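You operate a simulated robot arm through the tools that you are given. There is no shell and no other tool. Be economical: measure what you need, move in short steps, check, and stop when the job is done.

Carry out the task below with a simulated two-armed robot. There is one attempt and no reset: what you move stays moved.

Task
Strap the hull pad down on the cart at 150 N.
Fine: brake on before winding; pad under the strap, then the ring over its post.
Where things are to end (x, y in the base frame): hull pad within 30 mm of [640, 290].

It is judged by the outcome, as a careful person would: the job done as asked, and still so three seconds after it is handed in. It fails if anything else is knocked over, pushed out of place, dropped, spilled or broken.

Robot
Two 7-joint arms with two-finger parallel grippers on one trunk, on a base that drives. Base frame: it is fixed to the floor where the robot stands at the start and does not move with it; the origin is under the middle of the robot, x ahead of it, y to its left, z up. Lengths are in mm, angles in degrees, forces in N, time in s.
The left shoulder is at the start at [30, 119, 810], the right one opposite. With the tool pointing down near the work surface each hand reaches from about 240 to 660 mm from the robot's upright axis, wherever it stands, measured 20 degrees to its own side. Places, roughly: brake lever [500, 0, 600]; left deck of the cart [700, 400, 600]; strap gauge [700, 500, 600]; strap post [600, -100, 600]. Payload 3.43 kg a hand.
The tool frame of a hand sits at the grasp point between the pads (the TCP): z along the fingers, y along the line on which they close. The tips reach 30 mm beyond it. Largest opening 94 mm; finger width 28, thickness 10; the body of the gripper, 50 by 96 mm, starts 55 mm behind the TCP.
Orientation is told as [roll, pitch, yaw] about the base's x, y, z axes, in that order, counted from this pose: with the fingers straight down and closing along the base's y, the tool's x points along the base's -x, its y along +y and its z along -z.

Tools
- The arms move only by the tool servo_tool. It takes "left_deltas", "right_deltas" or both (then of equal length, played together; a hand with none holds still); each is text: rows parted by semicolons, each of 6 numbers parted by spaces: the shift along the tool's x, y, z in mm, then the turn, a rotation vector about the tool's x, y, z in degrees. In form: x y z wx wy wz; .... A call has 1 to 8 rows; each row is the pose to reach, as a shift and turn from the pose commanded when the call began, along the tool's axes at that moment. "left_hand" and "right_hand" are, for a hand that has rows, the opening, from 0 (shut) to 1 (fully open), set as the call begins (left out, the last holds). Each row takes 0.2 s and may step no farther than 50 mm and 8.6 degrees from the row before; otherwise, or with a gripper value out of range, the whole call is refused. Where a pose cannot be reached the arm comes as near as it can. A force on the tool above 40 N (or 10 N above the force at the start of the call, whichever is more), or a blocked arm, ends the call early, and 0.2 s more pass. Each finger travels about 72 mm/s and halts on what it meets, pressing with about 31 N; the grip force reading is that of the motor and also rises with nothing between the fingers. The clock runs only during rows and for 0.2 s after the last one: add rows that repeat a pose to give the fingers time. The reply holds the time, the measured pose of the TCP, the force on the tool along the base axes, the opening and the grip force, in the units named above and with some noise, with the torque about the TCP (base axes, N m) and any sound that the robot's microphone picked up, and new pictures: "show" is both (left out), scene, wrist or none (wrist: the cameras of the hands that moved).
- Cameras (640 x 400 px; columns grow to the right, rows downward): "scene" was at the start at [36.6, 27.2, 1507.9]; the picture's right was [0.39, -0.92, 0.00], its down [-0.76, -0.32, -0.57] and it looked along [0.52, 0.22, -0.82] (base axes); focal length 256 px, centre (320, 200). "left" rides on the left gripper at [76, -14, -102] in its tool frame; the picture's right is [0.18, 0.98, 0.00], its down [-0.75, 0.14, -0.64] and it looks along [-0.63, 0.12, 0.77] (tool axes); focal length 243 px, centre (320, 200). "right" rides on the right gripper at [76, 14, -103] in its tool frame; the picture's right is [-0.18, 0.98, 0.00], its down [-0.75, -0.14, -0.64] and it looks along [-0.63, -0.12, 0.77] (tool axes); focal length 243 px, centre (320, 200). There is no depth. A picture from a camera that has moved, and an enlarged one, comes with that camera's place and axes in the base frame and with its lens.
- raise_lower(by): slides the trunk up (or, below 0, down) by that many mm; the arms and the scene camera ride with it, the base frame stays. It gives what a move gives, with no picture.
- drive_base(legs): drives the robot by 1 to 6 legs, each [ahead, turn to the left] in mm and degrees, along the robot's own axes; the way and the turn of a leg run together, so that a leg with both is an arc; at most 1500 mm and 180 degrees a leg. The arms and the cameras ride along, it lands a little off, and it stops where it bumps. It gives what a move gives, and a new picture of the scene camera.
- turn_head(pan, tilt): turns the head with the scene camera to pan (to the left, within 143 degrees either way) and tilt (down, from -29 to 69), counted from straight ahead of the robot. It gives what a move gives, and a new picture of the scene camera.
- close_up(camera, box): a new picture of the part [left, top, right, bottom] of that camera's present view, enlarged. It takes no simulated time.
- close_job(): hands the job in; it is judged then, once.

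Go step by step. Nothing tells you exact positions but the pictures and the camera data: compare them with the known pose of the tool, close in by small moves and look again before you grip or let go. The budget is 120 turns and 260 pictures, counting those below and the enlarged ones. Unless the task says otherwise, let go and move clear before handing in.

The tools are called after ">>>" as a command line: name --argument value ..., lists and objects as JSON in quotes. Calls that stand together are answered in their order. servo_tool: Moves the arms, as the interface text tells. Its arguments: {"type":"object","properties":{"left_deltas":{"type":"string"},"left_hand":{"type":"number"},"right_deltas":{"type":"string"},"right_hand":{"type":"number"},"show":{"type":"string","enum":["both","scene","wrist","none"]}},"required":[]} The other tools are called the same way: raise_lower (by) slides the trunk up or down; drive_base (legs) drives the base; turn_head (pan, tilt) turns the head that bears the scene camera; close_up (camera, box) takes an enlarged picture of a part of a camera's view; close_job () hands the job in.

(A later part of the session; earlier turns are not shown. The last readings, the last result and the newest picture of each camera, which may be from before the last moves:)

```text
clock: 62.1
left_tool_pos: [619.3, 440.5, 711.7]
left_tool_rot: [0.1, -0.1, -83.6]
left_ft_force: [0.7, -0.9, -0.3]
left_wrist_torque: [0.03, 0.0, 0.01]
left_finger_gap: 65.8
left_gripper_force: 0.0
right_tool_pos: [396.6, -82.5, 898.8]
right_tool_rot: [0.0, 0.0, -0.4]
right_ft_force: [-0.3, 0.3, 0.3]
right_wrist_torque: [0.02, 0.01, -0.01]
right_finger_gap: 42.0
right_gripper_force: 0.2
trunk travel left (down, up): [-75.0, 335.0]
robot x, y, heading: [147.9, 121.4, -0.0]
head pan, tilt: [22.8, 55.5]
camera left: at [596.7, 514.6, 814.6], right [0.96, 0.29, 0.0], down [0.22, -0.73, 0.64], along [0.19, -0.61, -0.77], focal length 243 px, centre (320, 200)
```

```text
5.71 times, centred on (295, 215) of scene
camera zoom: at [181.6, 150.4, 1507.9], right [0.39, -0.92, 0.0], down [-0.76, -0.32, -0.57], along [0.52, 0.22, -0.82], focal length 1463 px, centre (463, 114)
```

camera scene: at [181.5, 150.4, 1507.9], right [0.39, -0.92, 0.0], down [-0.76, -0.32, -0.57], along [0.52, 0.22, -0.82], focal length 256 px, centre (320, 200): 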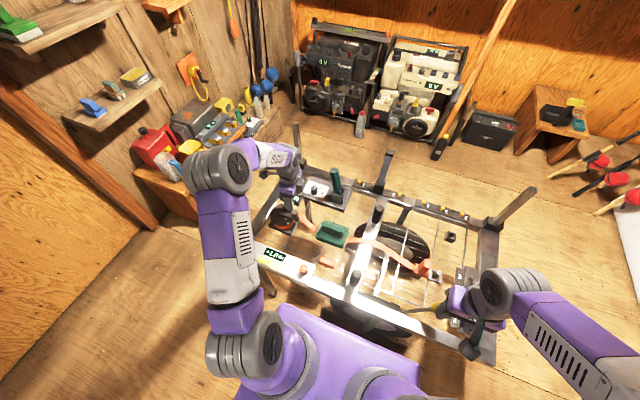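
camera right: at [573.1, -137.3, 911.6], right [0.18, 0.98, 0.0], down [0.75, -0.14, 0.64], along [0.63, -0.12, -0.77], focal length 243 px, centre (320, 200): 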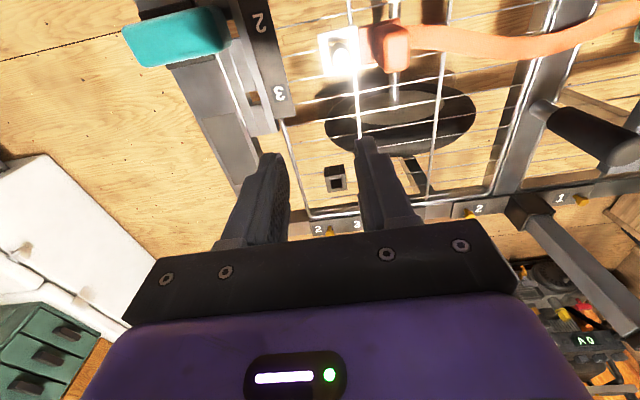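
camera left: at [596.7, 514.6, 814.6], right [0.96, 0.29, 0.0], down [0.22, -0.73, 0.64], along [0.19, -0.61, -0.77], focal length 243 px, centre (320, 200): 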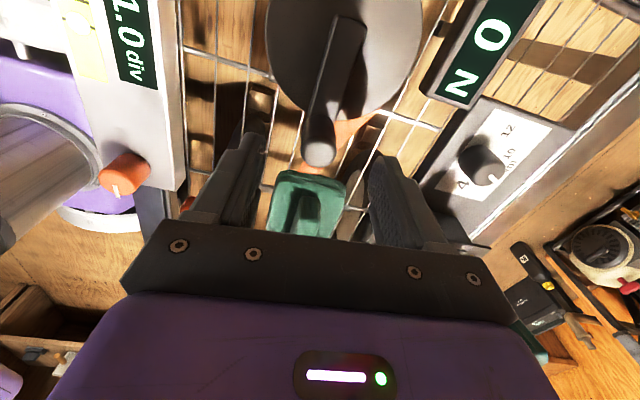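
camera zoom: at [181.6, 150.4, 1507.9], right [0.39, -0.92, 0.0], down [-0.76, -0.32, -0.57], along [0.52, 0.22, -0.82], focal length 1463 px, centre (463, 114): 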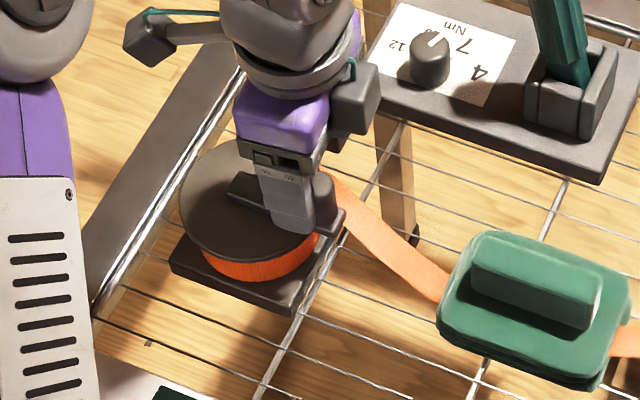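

Knob is centred between the fingers. I lower 36 mm and close on it.

>>> servo_tool --left_deltas "0 0 15 0 0 0;0 0 28 0 0 0;0 0 36 0 0 0" --show "none"

>>> servo_tool --left_deltas "0 0 0 0 0 0;0 0 0 0 0 0;0 0 0 0 0 0" --left_hand 0 --show "wrist"

```text
clock: 62.9
left_tool_pos: [618.3, 440.6, 674.9]
left_tool_rot: [0.2, -0.1, -83.7]
left_ft_force: [-0.2, 0.9, -0.3]
left_wrist_torque: [-0.01, -0.04, 0.01]
left_finger_gap: 65.9
left_gripper_force: 0.1
right_tool_pos: [395.8, -82.9, 900.0]
right_tool_rot: [0.0, 0.0, -0.4]
right_ft_force: [-0.2, 0.0, -0.5]
right_wrist_torque: [-0.03, -0.03, -0.04]
right_finger_gap: 42.4
right_gripper_force: 0.0
trunk travel left (down, up): [-75.0, 335.0]
robot x, y, heading: [144.4, 125.4, 0.2]
head pan, tilt: [22.8, 55.5]
```

```text
clock: 63.7
left_tool_pos: [619.1, 439.4, 675.7]
left_tool_rot: [0.0, 0.0, -83.9]
left_ft_force: [-0.6, -0.5, -0.3]
left_wrist_torque: [-0.1, 0.01, 0.01]
left_finger_gap: 23.4
left_gripper_force: 44.7
right_tool_pos: [396.1, -83.0, 899.7]
right_tool_rot: [0.1, 0.0, -0.4]
right_ft_force: [0.1, -0.1, -0.4]
right_wrist_torque: [0.01, 0.03, 0.02]
right_finger_gap: 42.1
right_gripper_force: 0.0
trunk travel left (down, up): [-75.0, 335.0]
robot x, y, heading: [144.1, 124.8, -0.0]
head pan, tilt: [22.8, 55.5]
camera left: at [597.2, 513.7, 777.5], right [0.96, 0.29, 0.0], down [0.22, -0.73, 0.64], along [0.19, -0.61, -0.77], focal length 243 px, centre (320, 200)
```

left: 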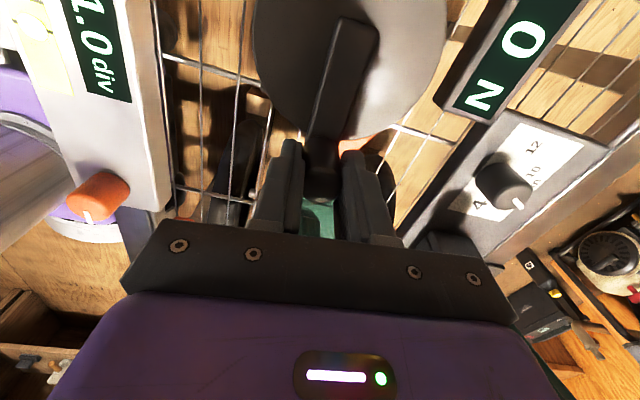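

Knob gripped. I crank the first 24° counter-clockwise along its arc, watching force and gauge.

>>> servo_tool --left_deltas "0.1 8 0 0 0 -8;1.2 16 0 0 0 -16;3.5 23.7 0 0 0 -24" --show "none"

>>> close_up --camera "scene" --box '[260, 170, 370, 260]'

>>> close_up --camera "left" --box '[160, 0, 640, 240]'

```text
clock: 64.5
left_tool_pos: [641.4, 445.3, 674.6]
left_tool_rot: [0.2, 0.0, -59.7]
left_ft_force: [-0.4, -4.4, 9.4]
left_wrist_torque: [0.68, 0.76, 0.1]
left_finger_gap: 23.6
left_gripper_force: 45.0
right_tool_pos: [395.7, -82.1, 899.9]
right_tool_rot: [-0.1, 0.0, -0.4]
right_ft_force: [0.4, -0.5, 0.8]
right_wrist_torque: [0.03, 0.0, 0.0]
right_finger_gap: 42.4
right_gripper_force: 0.0
trunk travel left (down, up): [-75.0, 335.0]
robot x, y, heading: [146.7, 123.1, -0.2]
head pan, tilt: [22.8, 55.5]
```

```text
4.44 times, centred on (315, 215) of scene
camera zoom: at [180.8, 149.4, 1508.0], right [0.39, -0.92, 0.0], down [-0.76, -0.32, -0.57], along [0.52, 0.22, -0.82], focal length 1138 px, centre (342, 133)
```

zoom: 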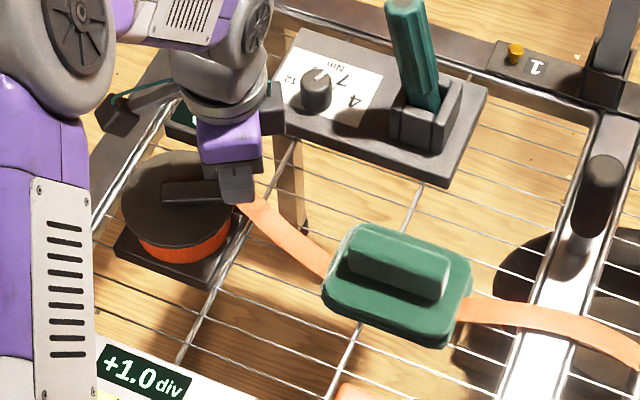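

```text
1.33 times, centred on (400, 120) of left
camera zoom: at [591.3, 503.2, 777.4], right [0.76, 0.66, 0.0], down [0.5, -0.58, 0.64], along [0.42, -0.49, -0.77], focal length 324 px, centre (213, 307)
```

zoom: 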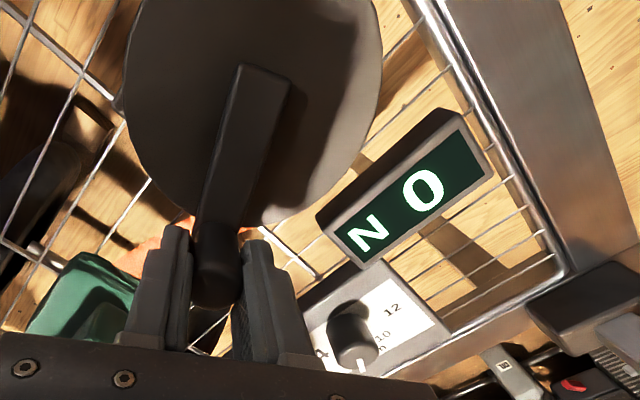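

The crank turns smoothly, gauge still 0 N. I continue 32°.

>>> servo_tool --left_deltas "0.1 8 0 0 0 -8;1.2 16 0 0 0 -16;3.5 23.7 0 0 0 -24;6.8 31 0 0 0 -32" --show "none"

>>> close_up --camera "left" --box '[0, 0, 640, 240]'

>>> close_up --camera "scene" --box '[260, 170, 450, 300]'

```text
clock: 65.5
left_tool_pos: [666.0, 466.0, 675.5]
left_tool_rot: [-0.1, -0.2, -27.7]
left_ft_force: [-0.9, -13.2, 9.1]
left_wrist_torque: [-0.77, 0.2, 0.58]
left_finger_gap: 23.5
left_gripper_force: 44.9
right_tool_pos: [395.8, -82.8, 898.9]
right_tool_rot: [0.1, -0.1, -0.4]
right_ft_force: [-0.3, 0.6, 0.4]
right_wrist_torque: [0.01, -0.03, 0.01]
right_finger_gap: 42.2
right_gripper_force: 0.2
trunk travel left (down, up): [-75.0, 335.0]
robot x, y, heading: [144.1, 124.1, -0.0]
head pan, tilt: [22.8, 55.5]
```

```text
1.00 times, centred on (320, 120) of left (not enlarged: the box is as wide or as high as the picture)
camera zoom: at [592.4, 489.5, 777.2], right [0.29, 0.96, 0.0], down [0.73, -0.22, 0.64], along [0.62, -0.19, -0.76], focal length 243 px, centre (320, 280)
```

zoom: 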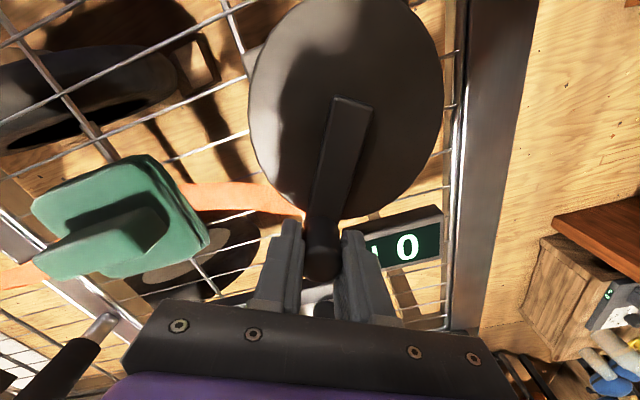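

```text
3.08 times, centred on (355, 235) of scene
camera zoom: at [180.9, 148.9, 1507.9], right [0.39, -0.92, 0.0], down [-0.76, -0.32, -0.57], along [0.52, 0.22, -0.82], focal length 788 px, centre (212, 92)
```

zoom: 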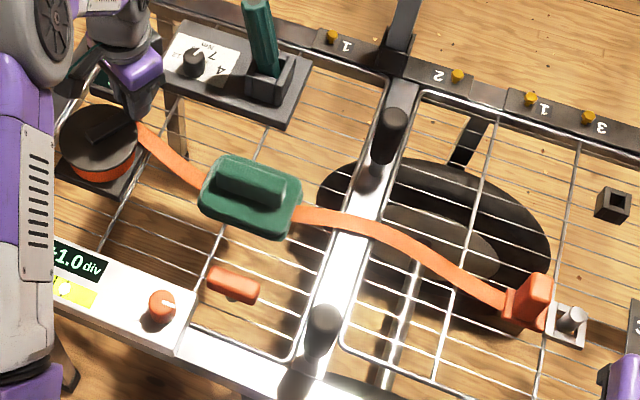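

Still 0 N with light drag. I continue another 32°.

>>> servo_tool --left_deltas "0 8 0 0 0 -8;1 16 0 0 0 -16;3 23.7 0 0 0 -24;6 31 0 0 0 -32" --show "none"

>>> close_up --camera "left" --box '[0, 0, 640, 240]'

>>> close_up --camera "scene" --box '[260, 170, 450, 300]'

```text
clock: 66.5
left_tool_pos: [673.9, 498.5, 673.7]
left_tool_rot: [0.1, 0.0, 4.3]
left_ft_force: [-4.0, -6.6, 13.9]
left_wrist_torque: [-0.74, -0.55, 0.41]
left_finger_gap: 23.3
left_gripper_force: 44.5
right_tool_pos: [395.3, -81.7, 899.7]
right_tool_rot: [0.2, -0.1, -0.3]
right_ft_force: [-0.3, 0.3, 0.4]
right_wrist_torque: [-0.01, 0.0, 0.0]
right_finger_gap: 42.1
right_gripper_force: 0.1
trunk travel left (down, up): [-75.0, 335.0]
robot x, y, heading: [149.6, 121.6, -0.3]
head pan, tilt: [22.8, 55.5]
```

```text
1.00 times, centred on (320, 120) of left (not enlarged: the box is as wide or as high as the picture)
camera zoom: at [599.6, 478.7, 777.2], right [-0.26, 0.97, 0.0], down [0.74, 0.2, 0.64], along [0.62, 0.17, -0.77], focal length 243 px, centre (320, 280)
```

zoom: 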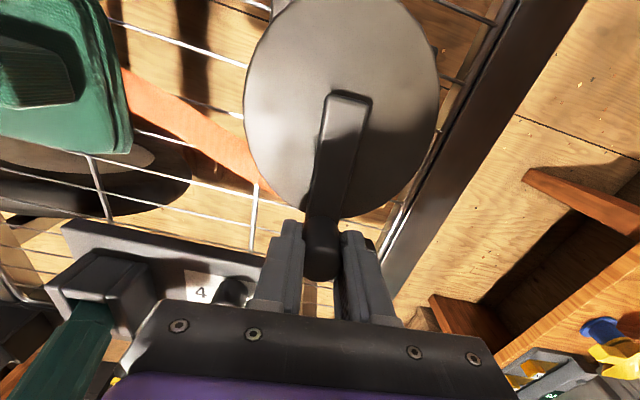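

```text
3.08 times, centred on (355, 235) of scene
camera zoom: at [179.8, 149.0, 1508.0], right [0.39, -0.92, 0.0], down [-0.76, -0.32, -0.57], along [0.52, 0.22, -0.82], focal length 788 px, centre (212, 92)
```

zoom: 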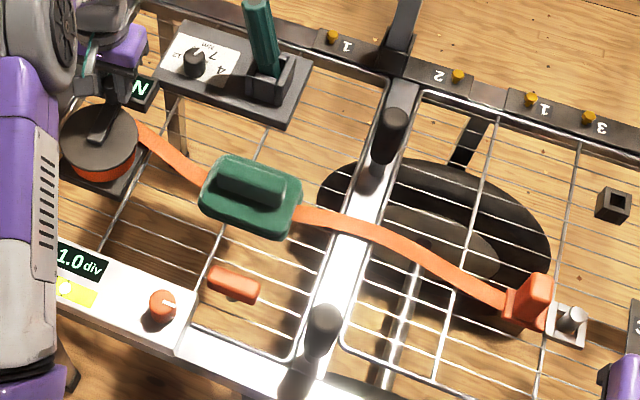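

The strap tightens slowly. I continue another 40° and look at the gauge from both cameras.

>>> servo_tool --left_deltas "0 8 -1 0 0 -8;1 16 -1 0 0 -16;3 23.7 -1 0 0 -24;6.3 31 -1 0 0 -32;10.6 37.8 -1 0 0 -40" --show "none"

>>> close_up --camera "left" --box '[0, 0, 640, 240]'

>>> close_up --camera "scene" --box '[260, 170, 450, 300]'

```text
clock: 67.7
left_tool_pos: [660.2, 533.0, 676.0]
left_tool_rot: [0.1, 0.2, 44.4]
left_ft_force: [-16.0, -6.8, -1.1]
left_wrist_torque: [-0.76, -0.09, -0.24]
left_finger_gap: 23.5
left_gripper_force: 44.7
right_tool_pos: [395.2, -84.0, 898.8]
right_tool_rot: [-0.1, -0.1, -0.4]
right_ft_force: [0.0, 0.7, 0.1]
right_wrist_torque: [0.0, -0.01, 0.01]
right_finger_gap: 42.5
right_gripper_force: 0.0
trunk travel left (down, up): [-75.0, 335.0]
robot x, y, heading: [145.6, 124.3, -0.0]
head pan, tilt: [22.8, 55.5]
```

```text
1.00 times, centred on (320, 120) of left (not enlarged: the box is as wide or as high as the picture)
camera zoom: at [616.7, 469.9, 777.7], right [-0.82, 0.57, 0.0], down [0.44, 0.63, 0.64], along [0.37, 0.52, -0.77], focal length 243 px, centre (320, 280)
```

zoom: 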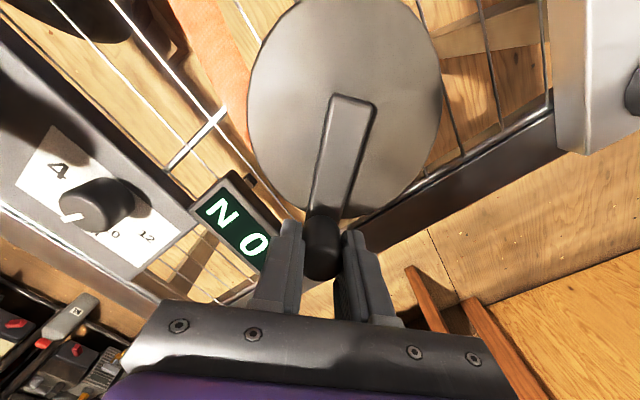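

```text
3.08 times, centred on (355, 235) of scene
camera zoom: at [180.0, 149.8, 1507.9], right [0.39, -0.92, 0.0], down [-0.76, -0.32, -0.57], along [0.52, 0.22, -0.82], focal length 788 px, centre (212, 92)
```

zoom: 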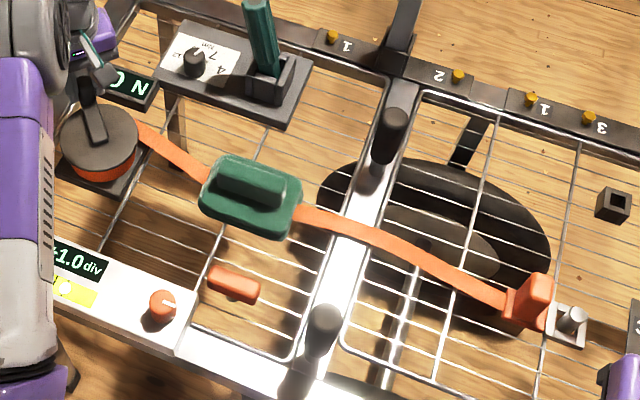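

Gauge is still 0 and the strap is visibly straighter. I continue 40° more, then will have to re-grip.

>>> servo_tool --left_deltas "0 8 0 0 0 -8;1.1 16 0 0 0 -16;3.3 23.7 0 0 0 -24;6.6 31 0 0 0 -32;10.9 37.8 0 0 0 -40" --show "none"

>>> close_up --camera "left" --box '[0, 0, 640, 240]'

>>> close_up --camera "scene" --box '[260, 170, 450, 300]'

```text
clock: 68.9
left_tool_pos: [629.5, 552.3, 674.9]
left_tool_rot: [-0.1, 0.2, 84.3]
left_ft_force: [-4.5, -19.1, -6.3]
left_wrist_torque: [-0.84, 0.0, -0.09]
left_finger_gap: 23.5
left_gripper_force: 44.7
right_tool_pos: [396.2, -83.7, 898.5]
right_tool_rot: [0.0, 0.0, -0.4]
right_ft_force: [-0.4, -0.1, 0.1]
right_wrist_torque: [0.02, 0.0, 0.01]
right_finger_gap: 42.3
right_gripper_force: 0.0
trunk travel left (down, up): [-75.0, 335.0]
robot x, y, heading: [144.6, 121.4, -0.0]
head pan, tilt: [22.8, 55.5]
```

```text
1.00 times, centred on (320, 120) of left (not enlarged: the box is as wide or as high as the picture)
camera zoom: at [636.0, 474.6, 777.7], right [-1.0, -0.09, 0.0], down [-0.07, 0.77, 0.64], along [-0.06, 0.64, -0.77], focal length 243 px, centre (320, 280)
```

zoom: 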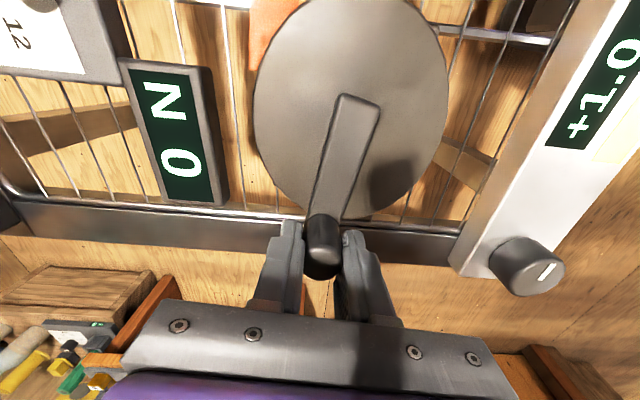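

```text
3.08 times, centred on (355, 235) of scene
camera zoom: at [181.7, 149.1, 1507.8], right [0.39, -0.92, 0.0], down [-0.76, -0.32, -0.57], along [0.52, 0.22, -0.82], focal length 788 px, centre (212, 92)
```

zoom: 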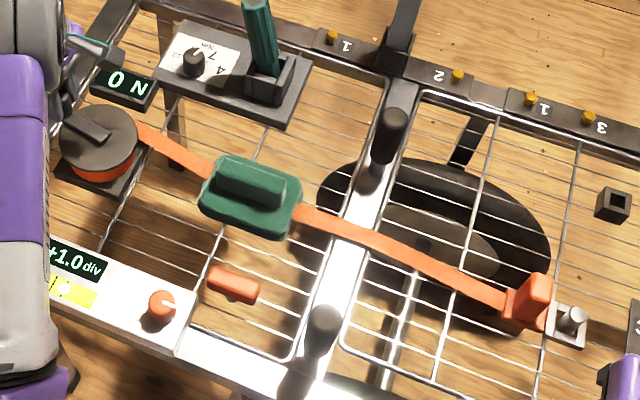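

The strap is almost straight. I go on with smaller steps, correcting the arc radius slightly inward.

>>> servo_tool --left_deltas "2.3 7.8 0 0 0 -3;3.1 15.8 0 0 0 -6;4.8 23.3 0 0 0 -8" --show "none"

>>> close_up --camera "scene" --box '[260, 170, 450, 300]'

```text
clock: 69.7
left_tool_pos: [605.4, 553.0, 675.2]
left_tool_rot: [-0.3, -0.2, 92.4]
left_ft_force: [13.2, -6.1, -9.0]
left_wrist_torque: [-0.15, 0.37, 0.61]
left_finger_gap: 23.3
left_gripper_force: 45.2
right_tool_pos: [397.2, -82.2, 897.8]
right_tool_rot: [0.1, 0.0, -0.4]
right_ft_force: [-0.9, 0.3, 0.3]
right_wrist_torque: [0.05, 0.02, 0.01]
right_finger_gap: 42.4
right_gripper_force: 0.0
trunk travel left (down, up): [-75.0, 335.0]
robot x, y, heading: [151.0, 123.3, -0.1]
head pan, tilt: [22.8, 55.5]
```

```text
3.08 times, centred on (355, 235) of scene
camera zoom: at [183.6, 150.4, 1507.8], right [0.39, -0.92, 0.0], down [-0.76, -0.32, -0.57], along [0.52, 0.22, -0.82], focal length 788 px, centre (212, 92)
```

zoom: 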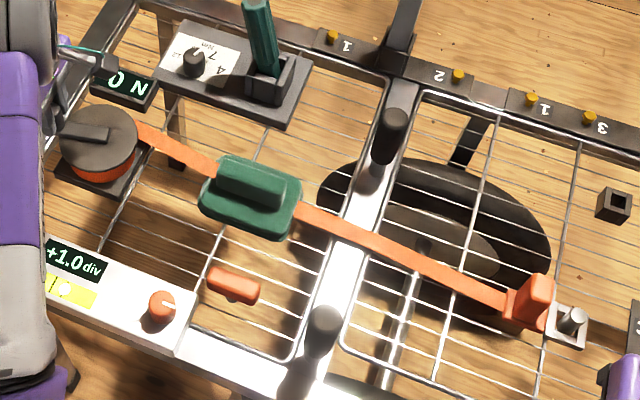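

Strap is straight; tension should come soon. I take 8° steps now.

>>> servo_tool --left_deltas "3.7 7.7 0 0 0 0" --show "none"

>>> close_up --camera "scene" --box '[260, 170, 450, 300]'

```text
clock: 70.1
left_tool_pos: [596.8, 549.3, 675.1]
left_tool_rot: [-0.1, -0.2, 92.3]
left_ft_force: [9.3, -2.0, 0.7]
left_wrist_torque: [-0.21, 0.45, 0.4]
left_finger_gap: 23.1
left_gripper_force: 45.2
right_tool_pos: [396.2, -82.6, 899.3]
right_tool_rot: [0.0, 0.0, -0.4]
right_ft_force: [0.0, 0.6, -0.6]
right_wrist_torque: [0.01, -0.01, 0.0]
right_finger_gap: 42.1
right_gripper_force: 0.0
trunk travel left (down, up): [-75.0, 335.0]
robot x, y, heading: [145.5, 120.9, -0.2]
head pan, tilt: [22.8, 55.5]
```

```text
3.08 times, centred on (355, 235) of scene
camera zoom: at [182.3, 150.2, 1508.0], right [0.39, -0.92, 0.0], down [-0.76, -0.32, -0.57], along [0.52, 0.22, -0.82], focal length 788 px, centre (212, 92)
```

zoom: 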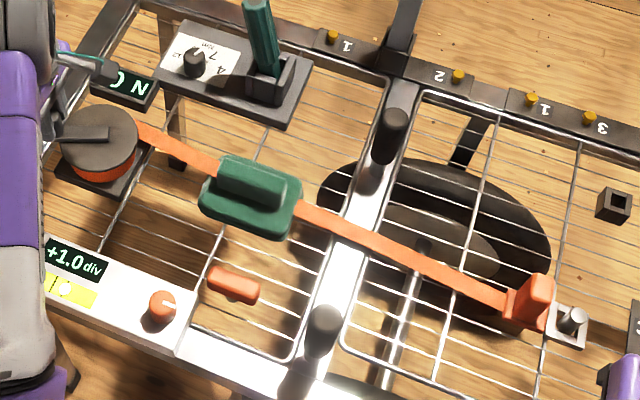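

>>> servo_tool --left_deltas "3.7 7.3 0 0 0 0;7.6 14.1 0 0 0 0" --show "none"

>>> close_up --camera "left" --box '[0, 0, 640, 240]'

>>> close_up --camera "scene" --box '[260, 170, 340, 230]'

```text
clock: 70.7
left_tool_pos: [582.1, 539.9, 676.4]
left_tool_rot: [0.0, 0.0, 92.2]
left_ft_force: [10.1, 2.4, 1.0]
left_wrist_torque: [-0.16, 0.61, 0.47]
left_finger_gap: 23.6
left_gripper_force: 45.3
right_tool_pos: [396.8, -82.1, 898.7]
right_tool_rot: [0.0, 0.0, -0.4]
right_ft_force: [0.3, 0.3, 0.0]
right_wrist_torque: [0.0, 0.01, -0.01]
right_finger_gap: 42.2
right_gripper_force: 0.1
trunk travel left (down, up): [-75.0, 335.0]
robot x, y, heading: [147.7, 124.5, -0.1]
head pan, tilt: [22.8, 55.5]
```

```text
1.00 times, centred on (320, 120) of left (not enlarged: the box is as wide or as high as the picture)
camera zoom: at [599.9, 464.1, 778.2], right [-0.98, -0.22, 0.0], down [-0.17, 0.75, 0.64], along [-0.14, 0.63, -0.77], focal length 243 px, centre (320, 280)
```

zoom: 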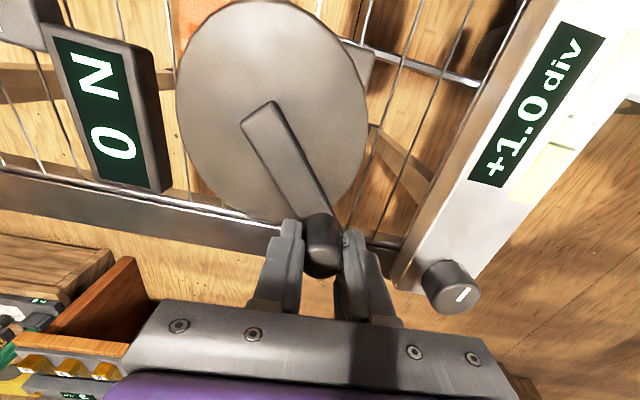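

```text
6.67 times, centred on (300, 200) of scene
camera zoom: at [182.4, 150.5, 1507.9], right [0.39, -0.92, 0.0], down [-0.76, -0.32, -0.57], along [0.52, 0.22, -0.82], focal length 1706 px, centre (453, 200)
```

zoom: 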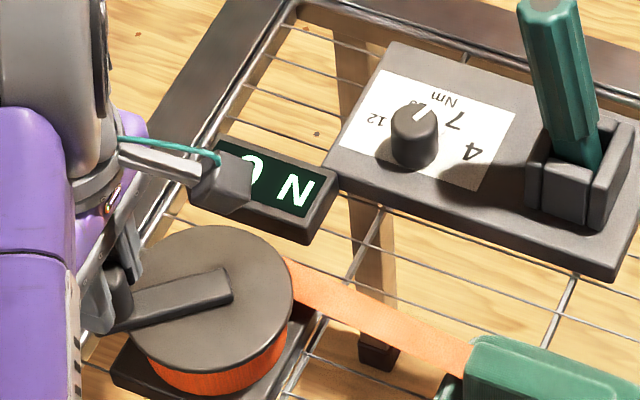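

Gauge still 0; the knob turns in the grip. Three more small steps.

>>> servo_tool --left_deltas "5 6.8 0 0 0 0;10.9 12.2 0 0 0 0" --show "none"

>>> close_up --camera "left" --box '[0, 0, 640, 240]'

```text
clock: 71.3
left_tool_pos: [572.1, 527.9, 674.3]
left_tool_rot: [-0.1, -0.1, 92.1]
left_ft_force: [13.9, 0.7, 3.4]
left_wrist_torque: [0.12, 0.38, 0.46]
left_finger_gap: 23.4
left_gripper_force: 45.0
right_tool_pos: [396.2, -82.3, 899.0]
right_tool_rot: [0.0, 0.1, -0.4]
right_ft_force: [-0.9, 0.3, -0.6]
right_wrist_torque: [0.0, 0.0, 0.02]
right_finger_gap: 42.4
right_gripper_force: 0.0
trunk travel left (down, up): [-75.0, 335.0]
robot x, y, heading: [141.3, 126.7, -0.0]
head pan, tilt: [22.8, 55.5]
```

```text
1.00 times, centred on (320, 120) of left (not enlarged: the box is as wide or as high as the picture)
camera zoom: at [589.1, 452.1, 778.0], right [-0.98, -0.22, 0.0], down [-0.17, 0.75, 0.64], along [-0.14, 0.63, -0.77], focal length 243 px, centre (320, 280)
```

zoom: 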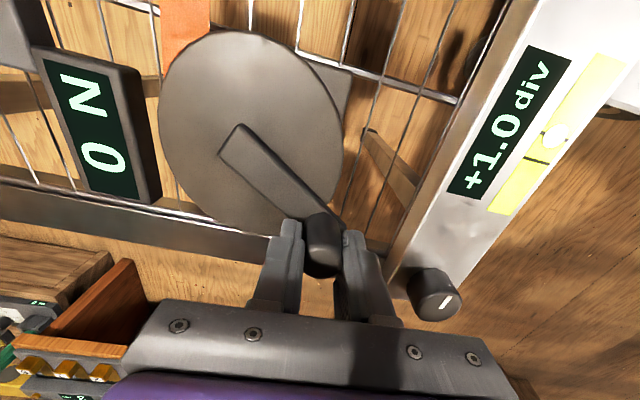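

>>> servo_tool --left_deltas "6.3 5.2 0 0 0 0;13.2 8.5 0 0 0 0" --show "none"

>>> close_up --camera "left" --box '[0, 0, 640, 240]'

>>> close_up --camera "scene" --box '[290, 190, 360, 260]'

```text
clock: 71.9
left_tool_pos: [565.2, 515.5, 674.7]
left_tool_rot: [-0.3, -0.1, 92.2]
left_ft_force: [23.7, 4.1, 2.0]
left_wrist_torque: [0.03, 0.42, 0.57]
left_finger_gap: 23.6
left_gripper_force: 45.1
right_tool_pos: [397.7, -83.7, 897.7]
right_tool_rot: [-0.1, 0.1, -0.4]
right_ft_force: [0.2, -0.4, -0.2]
right_wrist_torque: [0.01, 0.02, -0.03]
right_finger_gap: 42.3
right_gripper_force: 0.2
trunk travel left (down, up): [-75.0, 335.0]
robot x, y, heading: [150.3, 121.8, -0.2]
head pan, tilt: [22.8, 55.5]
```

```text
1.00 times, centred on (320, 120) of left (not enlarged: the box is as wide or as high as the picture)
camera zoom: at [582.9, 439.4, 777.6], right [-0.98, -0.22, -0.01], down [-0.17, 0.75, 0.64], along [-0.14, 0.63, -0.77], focal length 243 px, centre (320, 280)
```

zoom: 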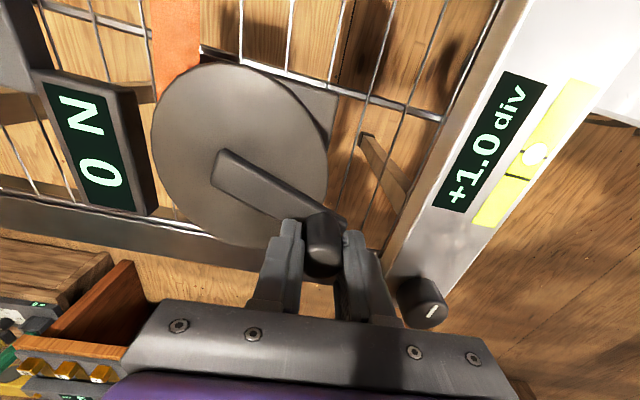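

```text
5.71 times, centred on (325, 225) of scene
camera zoom: at [183.9, 150.5, 1507.8], right [0.39, -0.92, 0.0], down [-0.76, -0.32, -0.56], along [0.52, 0.22, -0.83], focal length 1463 px, centre (291, 57)
```

zoom: 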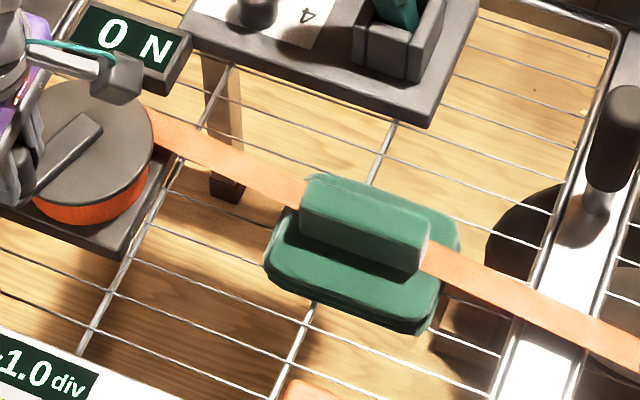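

Strap has risen to the rib; gauge 0. Before tension builds, I re-grip with the hand turned so that it pushes along the crank's travel: open, rise, rotate.

>>> servo_tool --left_deltas "0 -1.5 0 0 0 0;0 -1.5 0 0 0 0" --left_hand 0.7 --show "none"

>>> servo_tool --left_deltas "0 0 -30 0 0 0;0 0 -60 0 0 8.5;0 0 -60 0 0 17;0 0 -60 0 0 25.5;0 0 -60 0 0 34;0 0 -60 0 0 42.5;0 0 -60 0 0 51;0 0 -60 0 0 59.5" --show "none"

>>> servo_tool --left_deltas "0 0 0 0 0 8.5;0 0 0 0 0 17;0 0 0 0 0 25.5;0 0 0 0 0 34;0 0 0 0 0 42.5;0 0 0 0 0 48" --show "both"

```text
clock: 72.5
left_tool_pos: [562.4, 514.8, 675.5]
left_tool_rot: [0.1, 0.1, 92.3]
left_ft_force: [-0.2, 0.2, -0.3]
left_wrist_torque: [0.0, 0.02, 0.03]
left_finger_gap: 66.1
left_gripper_force: 0.0
right_tool_pos: [395.7, -82.9, 898.6]
right_tool_rot: [0.0, 0.1, -0.3]
right_ft_force: [0.5, -0.1, -0.3]
right_wrist_torque: [-0.01, -0.02, 0.02]
right_finger_gap: 42.4
right_gripper_force: 0.1
trunk travel left (down, up): [-75.0, 335.0]
robot x, y, heading: [146.0, 121.4, 0.0]
head pan, tilt: [22.8, 55.5]
```

```text
clock: 74.3
left_tool_pos: [563.8, 515.2, 735.7]
left_tool_rot: [0.0, 0.0, 32.5]
left_ft_force: [0.1, -0.8, 0.0]
left_wrist_torque: [0.01, 0.02, -0.03]
left_finger_gap: 65.9
left_gripper_force: 0.0
right_tool_pos: [395.0, -82.1, 899.5]
right_tool_rot: [0.0, 0.0, -0.4]
right_ft_force: [-0.2, -0.2, 0.3]
right_wrist_torque: [0.01, 0.0, -0.03]
right_finger_gap: 42.3
right_gripper_force: 0.1
trunk travel left (down, up): [-75.0, 335.0]
robot x, y, heading: [145.1, 123.2, 0.3]
head pan, tilt: [22.8, 55.5]
```

```text
clock: 75.7
left_tool_pos: [564.0, 514.4, 733.9]
left_tool_rot: [0.1, -0.1, -15.4]
left_ft_force: [-0.1, -0.1, 0.5]
left_wrist_torque: [-0.02, -0.01, -0.01]
left_finger_gap: 65.8
left_gripper_force: 0.2
right_tool_pos: [394.9, -81.7, 899.0]
right_tool_rot: [0.0, -0.1, -0.3]
right_ft_force: [-0.1, -0.5, 1.2]
right_wrist_torque: [0.01, 0.0, -0.01]
right_finger_gap: 42.6
right_gripper_force: 0.1
trunk travel left (down, up): [-75.0, 335.0]
robot x, y, heading: [146.0, 123.7, -0.1]
head pan, tilt: [22.8, 55.5]
camera scene: at [181.5, 150.5, 1507.9], right [0.39, -0.92, 0.0], down [-0.76, -0.32, -0.57], along [0.52, 0.22, -0.82], focal length 256 px, centre (320, 200)
camera left: at [487.1, 521.7, 837.0], right [0.08, 1.0, 0.0], down [0.76, -0.06, 0.64], along [0.64, -0.05, -0.77], focal length 243 px, centre (320, 200)
```

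scene: 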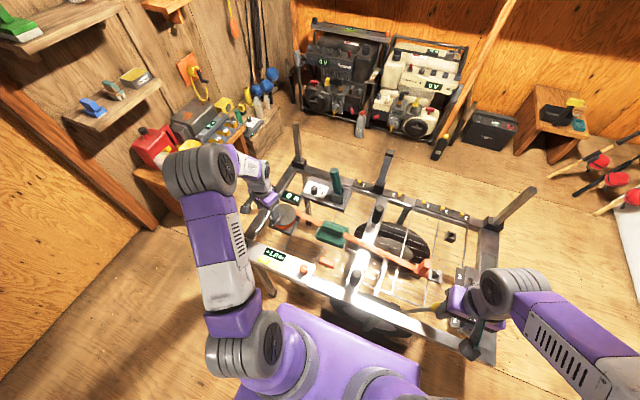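
left: 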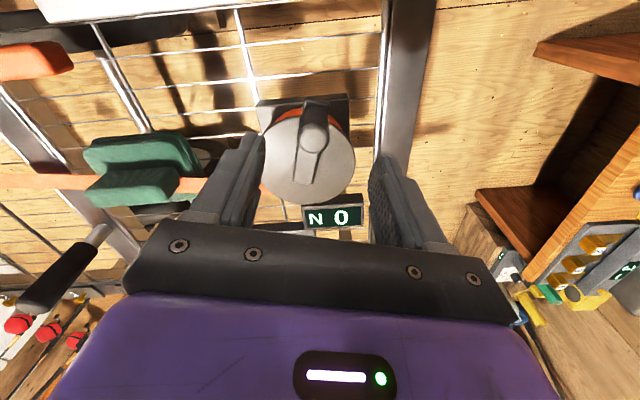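

The crank stayed put; the knob is nicely under the hand. I lower and grip.

>>> servo_tool --left_deltas "0 -3 25 0 0 0;0 -3 45 0 0 0;0 -3 59 0 0 0" --show "none"

>>> servo_tool --left_deltas "0 0 0 0 0 0;0 0 0 0 0 0;0 0 0 0 0 0" --left_hand 0 --show "wrist"

```text
clock: 76.5
left_tool_pos: [564.7, 509.8, 677.1]
left_tool_rot: [0.0, -0.1, -15.3]
left_ft_force: [-0.1, 0.7, -0.4]
left_wrist_torque: [0.01, 0.03, -0.01]
left_finger_gap: 65.9
left_gripper_force: 0.2
right_tool_pos: [396.0, -81.6, 899.1]
right_tool_rot: [0.0, 0.0, -0.5]
right_ft_force: [0.5, -0.5, -0.6]
right_wrist_torque: [0.01, 0.01, -0.01]
right_finger_gap: 42.0
right_gripper_force: 0.0
trunk travel left (down, up): [-75.0, 335.0]
robot x, y, heading: [144.3, 120.5, -0.2]
head pan, tilt: [22.8, 55.5]
```

```text
clock: 77.3
left_tool_pos: [564.4, 509.2, 675.8]
left_tool_rot: [0.1, 0.1, -15.3]
left_ft_force: [-1.2, -0.2, -1.5]
left_wrist_torque: [0.63, -0.26, -0.02]
left_finger_gap: 23.6
left_gripper_force: 44.8
right_tool_pos: [396.2, -83.0, 898.8]
right_tool_rot: [0.0, 0.0, -0.4]
right_ft_force: [-1.1, -0.1, -0.5]
right_wrist_torque: [-0.01, 0.04, -0.04]
right_finger_gap: 42.0
right_gripper_force: 0.0
trunk travel left (down, up): [-75.0, 335.0]
robot x, y, heading: [147.7, 117.7, 0.0]
head pan, tilt: [22.8, 55.5]
camera left: at [487.1, 516.1, 779.7], right [0.08, 1.0, 0.0], down [0.76, -0.06, 0.64], along [0.64, -0.05, -0.77], focal length 243 px, centre (320, 200)
```

left: 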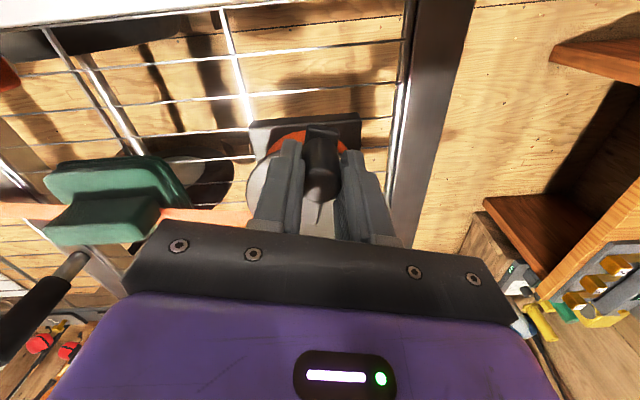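

Gripped again. I continue in 16° steps with the gauge in view.

>>> servo_tool --left_deltas "-0.5 -7.7 0 0 0 -8;-2.1 -15.3 0 0 0 -16" --show "none"

>>> close_up --camera "scene" --box '[260, 170, 390, 260]'

```text
clock: 77.9
left_tool_pos: [561.1, 493.5, 677.1]
left_tool_rot: [0.0, 0.0, 0.8]
left_ft_force: [-4.2, -4.7, 10.1]
left_wrist_torque: [0.65, 0.58, -0.26]
left_finger_gap: 23.4
left_gripper_force: 44.8
right_tool_pos: [395.8, -82.9, 899.2]
right_tool_rot: [0.1, 0.0, -0.4]
right_ft_force: [-0.9, -0.1, 0.1]
right_wrist_torque: [0.0, 0.02, 0.04]
right_finger_gap: 42.5
right_gripper_force: 0.0
trunk travel left (down, up): [-75.0, 335.0]
robot x, y, heading: [143.5, 125.1, -0.2]
head pan, tilt: [22.8, 55.5]
```

```text
4.44 times, centred on (325, 215) of scene
camera zoom: at [180.6, 149.2, 1508.1], right [0.39, -0.92, 0.0], down [-0.76, -0.32, -0.57], along [0.52, 0.22, -0.82], focal length 1138 px, centre (298, 133)
```

zoom: 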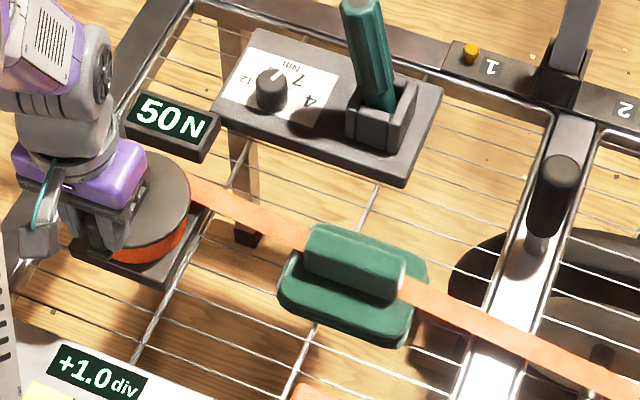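

The gauge reads 50 N. I go on 6° at a time.

>>> servo_tool --left_deltas "-0.3 -5.8 0 0 0 -6" --show "none"

>>> close_up --camera "scene" --box '[260, 170, 390, 260]'

```text
clock: 78.3
left_tool_pos: [561.4, 489.0, 675.4]
left_tool_rot: [-0.1, -0.1, 6.7]
left_ft_force: [-5.1, -6.7, 11.2]
left_wrist_torque: [0.66, 0.28, -0.35]
left_finger_gap: 23.3
left_gripper_force: 44.4
right_tool_pos: [395.5, -83.9, 899.8]
right_tool_rot: [0.2, -0.2, -0.4]
right_ft_force: [0.8, 0.1, 0.0]
right_wrist_torque: [-0.01, 0.02, 0.04]
right_finger_gap: 42.2
right_gripper_force: 0.0
trunk travel left (down, up): [-75.0, 335.0]
robot x, y, heading: [145.5, 125.6, -0.2]
head pan, tilt: [22.8, 55.5]
```

```text
4.44 times, centred on (325, 215) of scene
camera zoom: at [180.2, 148.9, 1508.0], right [0.39, -0.92, 0.0], down [-0.76, -0.32, -0.57], along [0.52, 0.22, -0.82], focal length 1138 px, centre (298, 133)
```

zoom: 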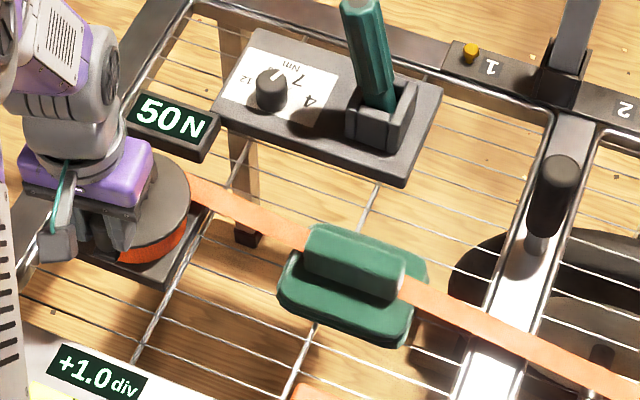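

Still 50 N — likely a ratchet that steps per tooth. I continue in 8° steps, checking each.

>>> servo_tool --left_deltas "-0.5 -7.7 0 0 0 -8" --show "none"

>>> close_up --camera "scene" --box '[260, 170, 340, 230]'

```text
clock: 78.7
left_tool_pos: [562.8, 482.7, 677.4]
left_tool_rot: [-0.1, 0.0, 14.6]
left_ft_force: [-1.6, -7.1, 11.3]
left_wrist_torque: [0.54, 0.82, -0.37]
left_finger_gap: 23.4
left_gripper_force: 45.4
right_tool_pos: [395.1, -83.0, 899.2]
right_tool_rot: [0.1, 0.0, -0.3]
right_ft_force: [0.4, 0.8, 0.6]
right_wrist_torque: [-0.01, -0.01, 0.02]
right_finger_gap: 42.3
right_gripper_force: 0.0
trunk travel left (down, up): [-75.0, 335.0]
robot x, y, heading: [146.0, 120.6, -0.2]
head pan, tilt: [22.8, 55.5]
```

```text
6.67 times, centred on (300, 200) of scene
camera zoom: at [180.8, 148.9, 1508.0], right [0.39, -0.92, 0.0], down [-0.76, -0.32, -0.57], along [0.52, 0.22, -0.82], focal length 1706 px, centre (453, 200)
```

zoom: 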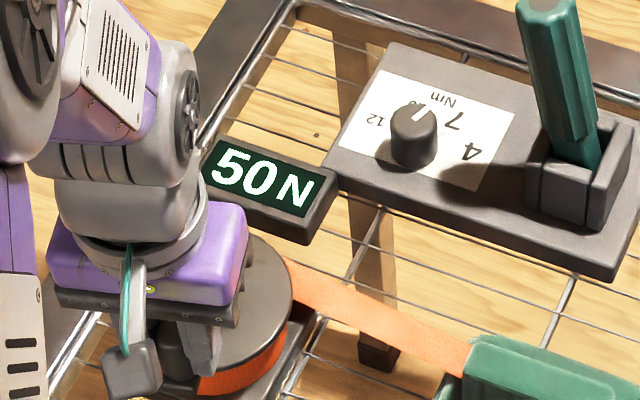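

>>> servo_tool --left_deltas "-0.5 -7.7 0 0 0 -8" --show "none"

>>> close_up --camera "scene" --box '[260, 170, 340, 230]'

```text
clock: 79.1
left_tool_pos: [566.2, 475.5, 676.6]
left_tool_rot: [0.0, -0.1, 22.9]
left_ft_force: [-4.5, -8.6, 12.6]
left_wrist_torque: [0.87, -0.2, -0.38]
left_finger_gap: 23.6
left_gripper_force: 45.3
right_tool_pos: [395.6, -83.5, 898.3]
right_tool_rot: [0.1, -0.1, -0.4]
right_ft_force: [0.3, 0.9, 0.1]
right_wrist_torque: [0.01, 0.02, -0.04]
right_finger_gap: 42.5
right_gripper_force: 0.2
trunk travel left (down, up): [-75.0, 335.0]
robot x, y, heading: [146.1, 120.9, 0.2]
head pan, tilt: [22.8, 55.5]
```

```text
6.67 times, centred on (300, 200) of scene
camera zoom: at [180.1, 148.6, 1508.0], right [0.39, -0.92, 0.0], down [-0.76, -0.32, -0.57], along [0.52, 0.22, -0.82], focal length 1706 px, centre (453, 200)
```

zoom: 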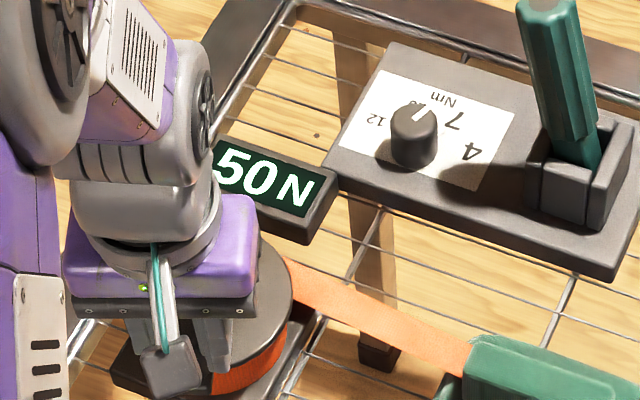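

>>> servo_tool --left_deltas "-0.5 -7.7 0 0 0 -8" --show "none"

>>> close_up --camera "scene" --box '[260, 170, 340, 230]'

```text
clock: 79.5
left_tool_pos: [567.9, 469.5, 676.4]
left_tool_rot: [0.0, -0.1, 30.9]
left_ft_force: [-5.7, -6.0, 15.7]
left_wrist_torque: [0.63, 0.2, -0.15]
left_finger_gap: 23.2
left_gripper_force: 45.3
right_tool_pos: [395.6, -83.0, 900.0]
right_tool_rot: [0.1, -0.1, -0.5]
right_ft_force: [-0.9, -0.6, 0.2]
right_wrist_torque: [-0.02, 0.02, -0.01]
right_finger_gap: 42.2
right_gripper_force: 0.0
trunk travel left (down, up): [-75.0, 335.0]
robot x, y, heading: [144.5, 122.2, -0.0]
head pan, tilt: [22.8, 55.5]
```

```text
6.67 times, centred on (300, 200) of scene
camera zoom: at [179.7, 148.8, 1508.1], right [0.39, -0.92, 0.0], down [-0.76, -0.32, -0.57], along [0.52, 0.22, -0.82], focal length 1706 px, centre (453, 200)
```

zoom: 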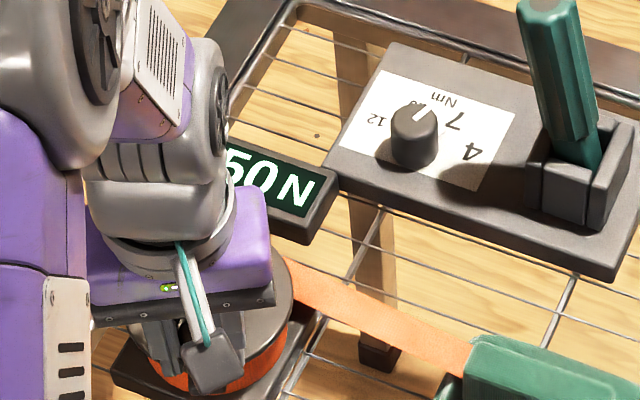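

>>> servo_tool --left_deltas "-0.5 -7.7 0 0 0 -8" --show "wrist"

>>> close_up --camera "scene" --box '[260, 170, 340, 230]'

```text
clock: 79.9
left_tool_pos: [572.7, 461.5, 677.8]
left_tool_rot: [0.0, 0.0, 39.0]
left_ft_force: [-7.2, -5.4, 10.0]
left_wrist_torque: [1.02, -0.41, 0.03]
left_finger_gap: 23.4
left_gripper_force: 45.1
right_tool_pos: [395.0, -82.1, 898.8]
right_tool_rot: [0.0, -0.1, -0.4]
right_ft_force: [0.3, 0.1, 0.4]
right_wrist_torque: [0.02, -0.02, -0.03]
right_finger_gap: 42.2
right_gripper_force: 0.0
trunk travel left (down, up): [-75.0, 335.0]
robot x, y, heading: [145.9, 120.3, 0.1]
head pan, tilt: [22.8, 55.5]
camera left: at [523.1, 403.2, 779.5], right [-0.76, 0.65, 0.0], down [0.5, 0.58, 0.64], along [0.42, 0.49, -0.77], focal length 243 px, centre (320, 200)
```

left: 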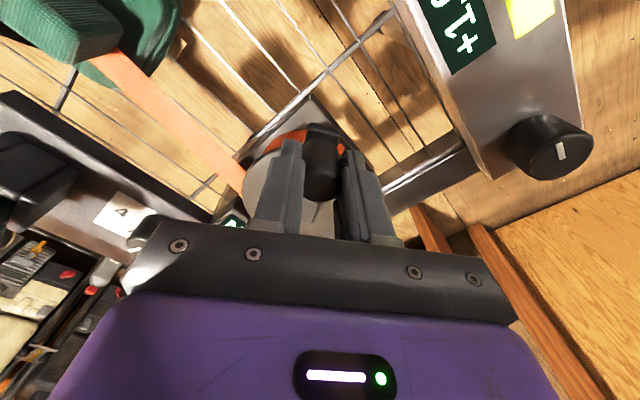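

```text
6.67 times, centred on (300, 200) of scene
camera zoom: at [179.9, 149.3, 1507.9], right [0.39, -0.92, 0.0], down [-0.76, -0.32, -0.57], along [0.52, 0.22, -0.82], focal length 1706 px, centre (453, 200)
```

zoom: 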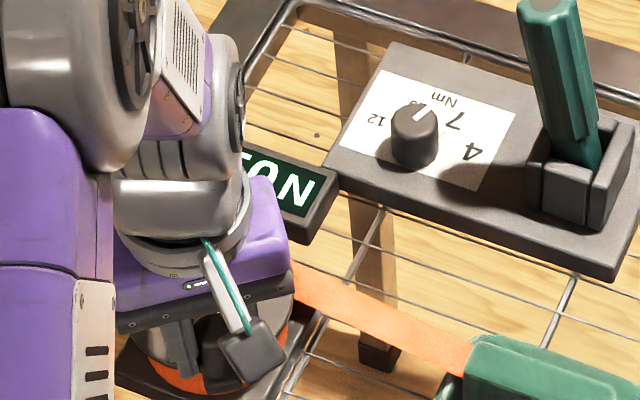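

The layout still shows 50 N. I keep stepping.

>>> servo_tool --left_deltas "-0.5 -7.7 0 0 0 -8" --show "none"

>>> close_up --camera "scene" --box '[260, 170, 340, 230]'

```text
clock: 80.3
left_tool_pos: [577.2, 454.7, 677.7]
left_tool_rot: [0.0, 0.0, 46.8]
left_ft_force: [-10.9, -1.6, 2.5]
left_wrist_torque: [0.28, -0.83, 0.34]
left_finger_gap: 23.2
left_gripper_force: 44.7
right_tool_pos: [395.9, -82.1, 898.9]
right_tool_rot: [0.0, -0.2, -0.3]
right_ft_force: [-0.7, -0.5, 0.3]
right_wrist_torque: [0.02, 0.04, 0.01]
right_finger_gap: 42.1
right_gripper_force: 0.1
trunk travel left (down, up): [-75.0, 335.0]
robot x, y, heading: [144.2, 125.0, 0.0]
head pan, tilt: [22.8, 55.5]
```

```text
6.67 times, centred on (300, 200) of scene
camera zoom: at [180.1, 150.1, 1507.8], right [0.39, -0.92, 0.0], down [-0.76, -0.32, -0.57], along [0.52, 0.22, -0.82], focal length 1706 px, centre (453, 200)
```

zoom: 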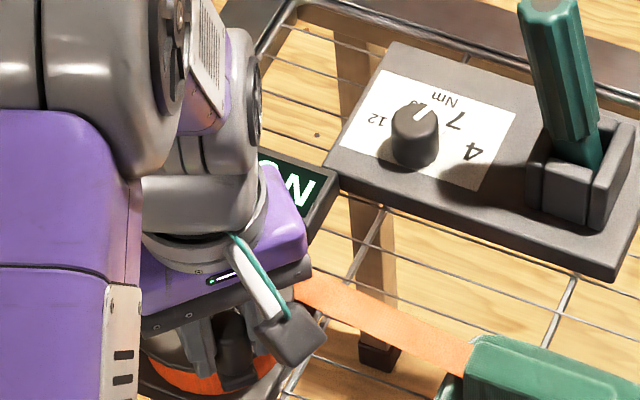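

>>> servo_tool --left_deltas "-0.5 -7.7 0 0 0 -8" --show "none"

>>> close_up --camera "scene" --box '[270, 180, 310, 210]'

>>> close_up --camera "left" --box '[80, 80, 360, 280]'

```text
clock: 80.7
left_tool_pos: [584.3, 451.4, 676.8]
left_tool_rot: [0.0, 0.0, 54.9]
left_ft_force: [-12.9, -1.2, 5.5]
left_wrist_torque: [-0.22, -0.3, 0.5]
left_finger_gap: 23.2
left_gripper_force: 44.6
right_tool_pos: [395.3, -83.1, 899.0]
right_tool_rot: [0.0, -0.1, -0.5]
right_ft_force: [-0.3, -0.3, 0.7]
right_wrist_torque: [0.01, 0.01, 0.03]
right_finger_gap: 42.5
right_gripper_force: 0.0
trunk travel left (down, up): [-75.0, 335.0]
robot x, y, heading: [146.0, 123.8, -0.1]
head pan, tilt: [22.8, 55.5]
```

```text
13.33 times, centred on (290, 195) of scene
camera zoom: at [179.7, 150.1, 1508.0], right [0.39, -0.92, 0.0], down [-0.76, -0.32, -0.57], along [0.52, 0.22, -0.82], focal length 3413 px, centre (720, 267)
```

zoom: 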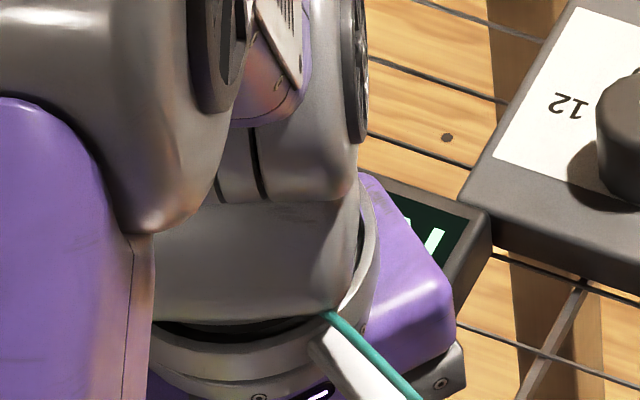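

```text
2.00 times, centred on (220, 180) of left
camera zoom: at [552.5, 380.4, 779.6], right [-0.91, 0.41, 0.0], down [0.32, 0.7, 0.64], along [0.27, 0.58, -0.77], focal length 485 px, centre (520, 240)
```

zoom: 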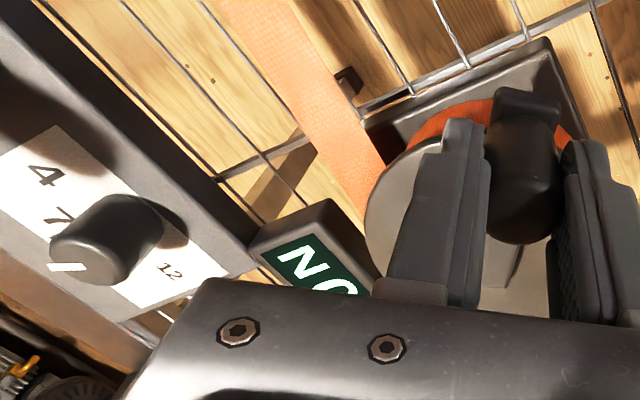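

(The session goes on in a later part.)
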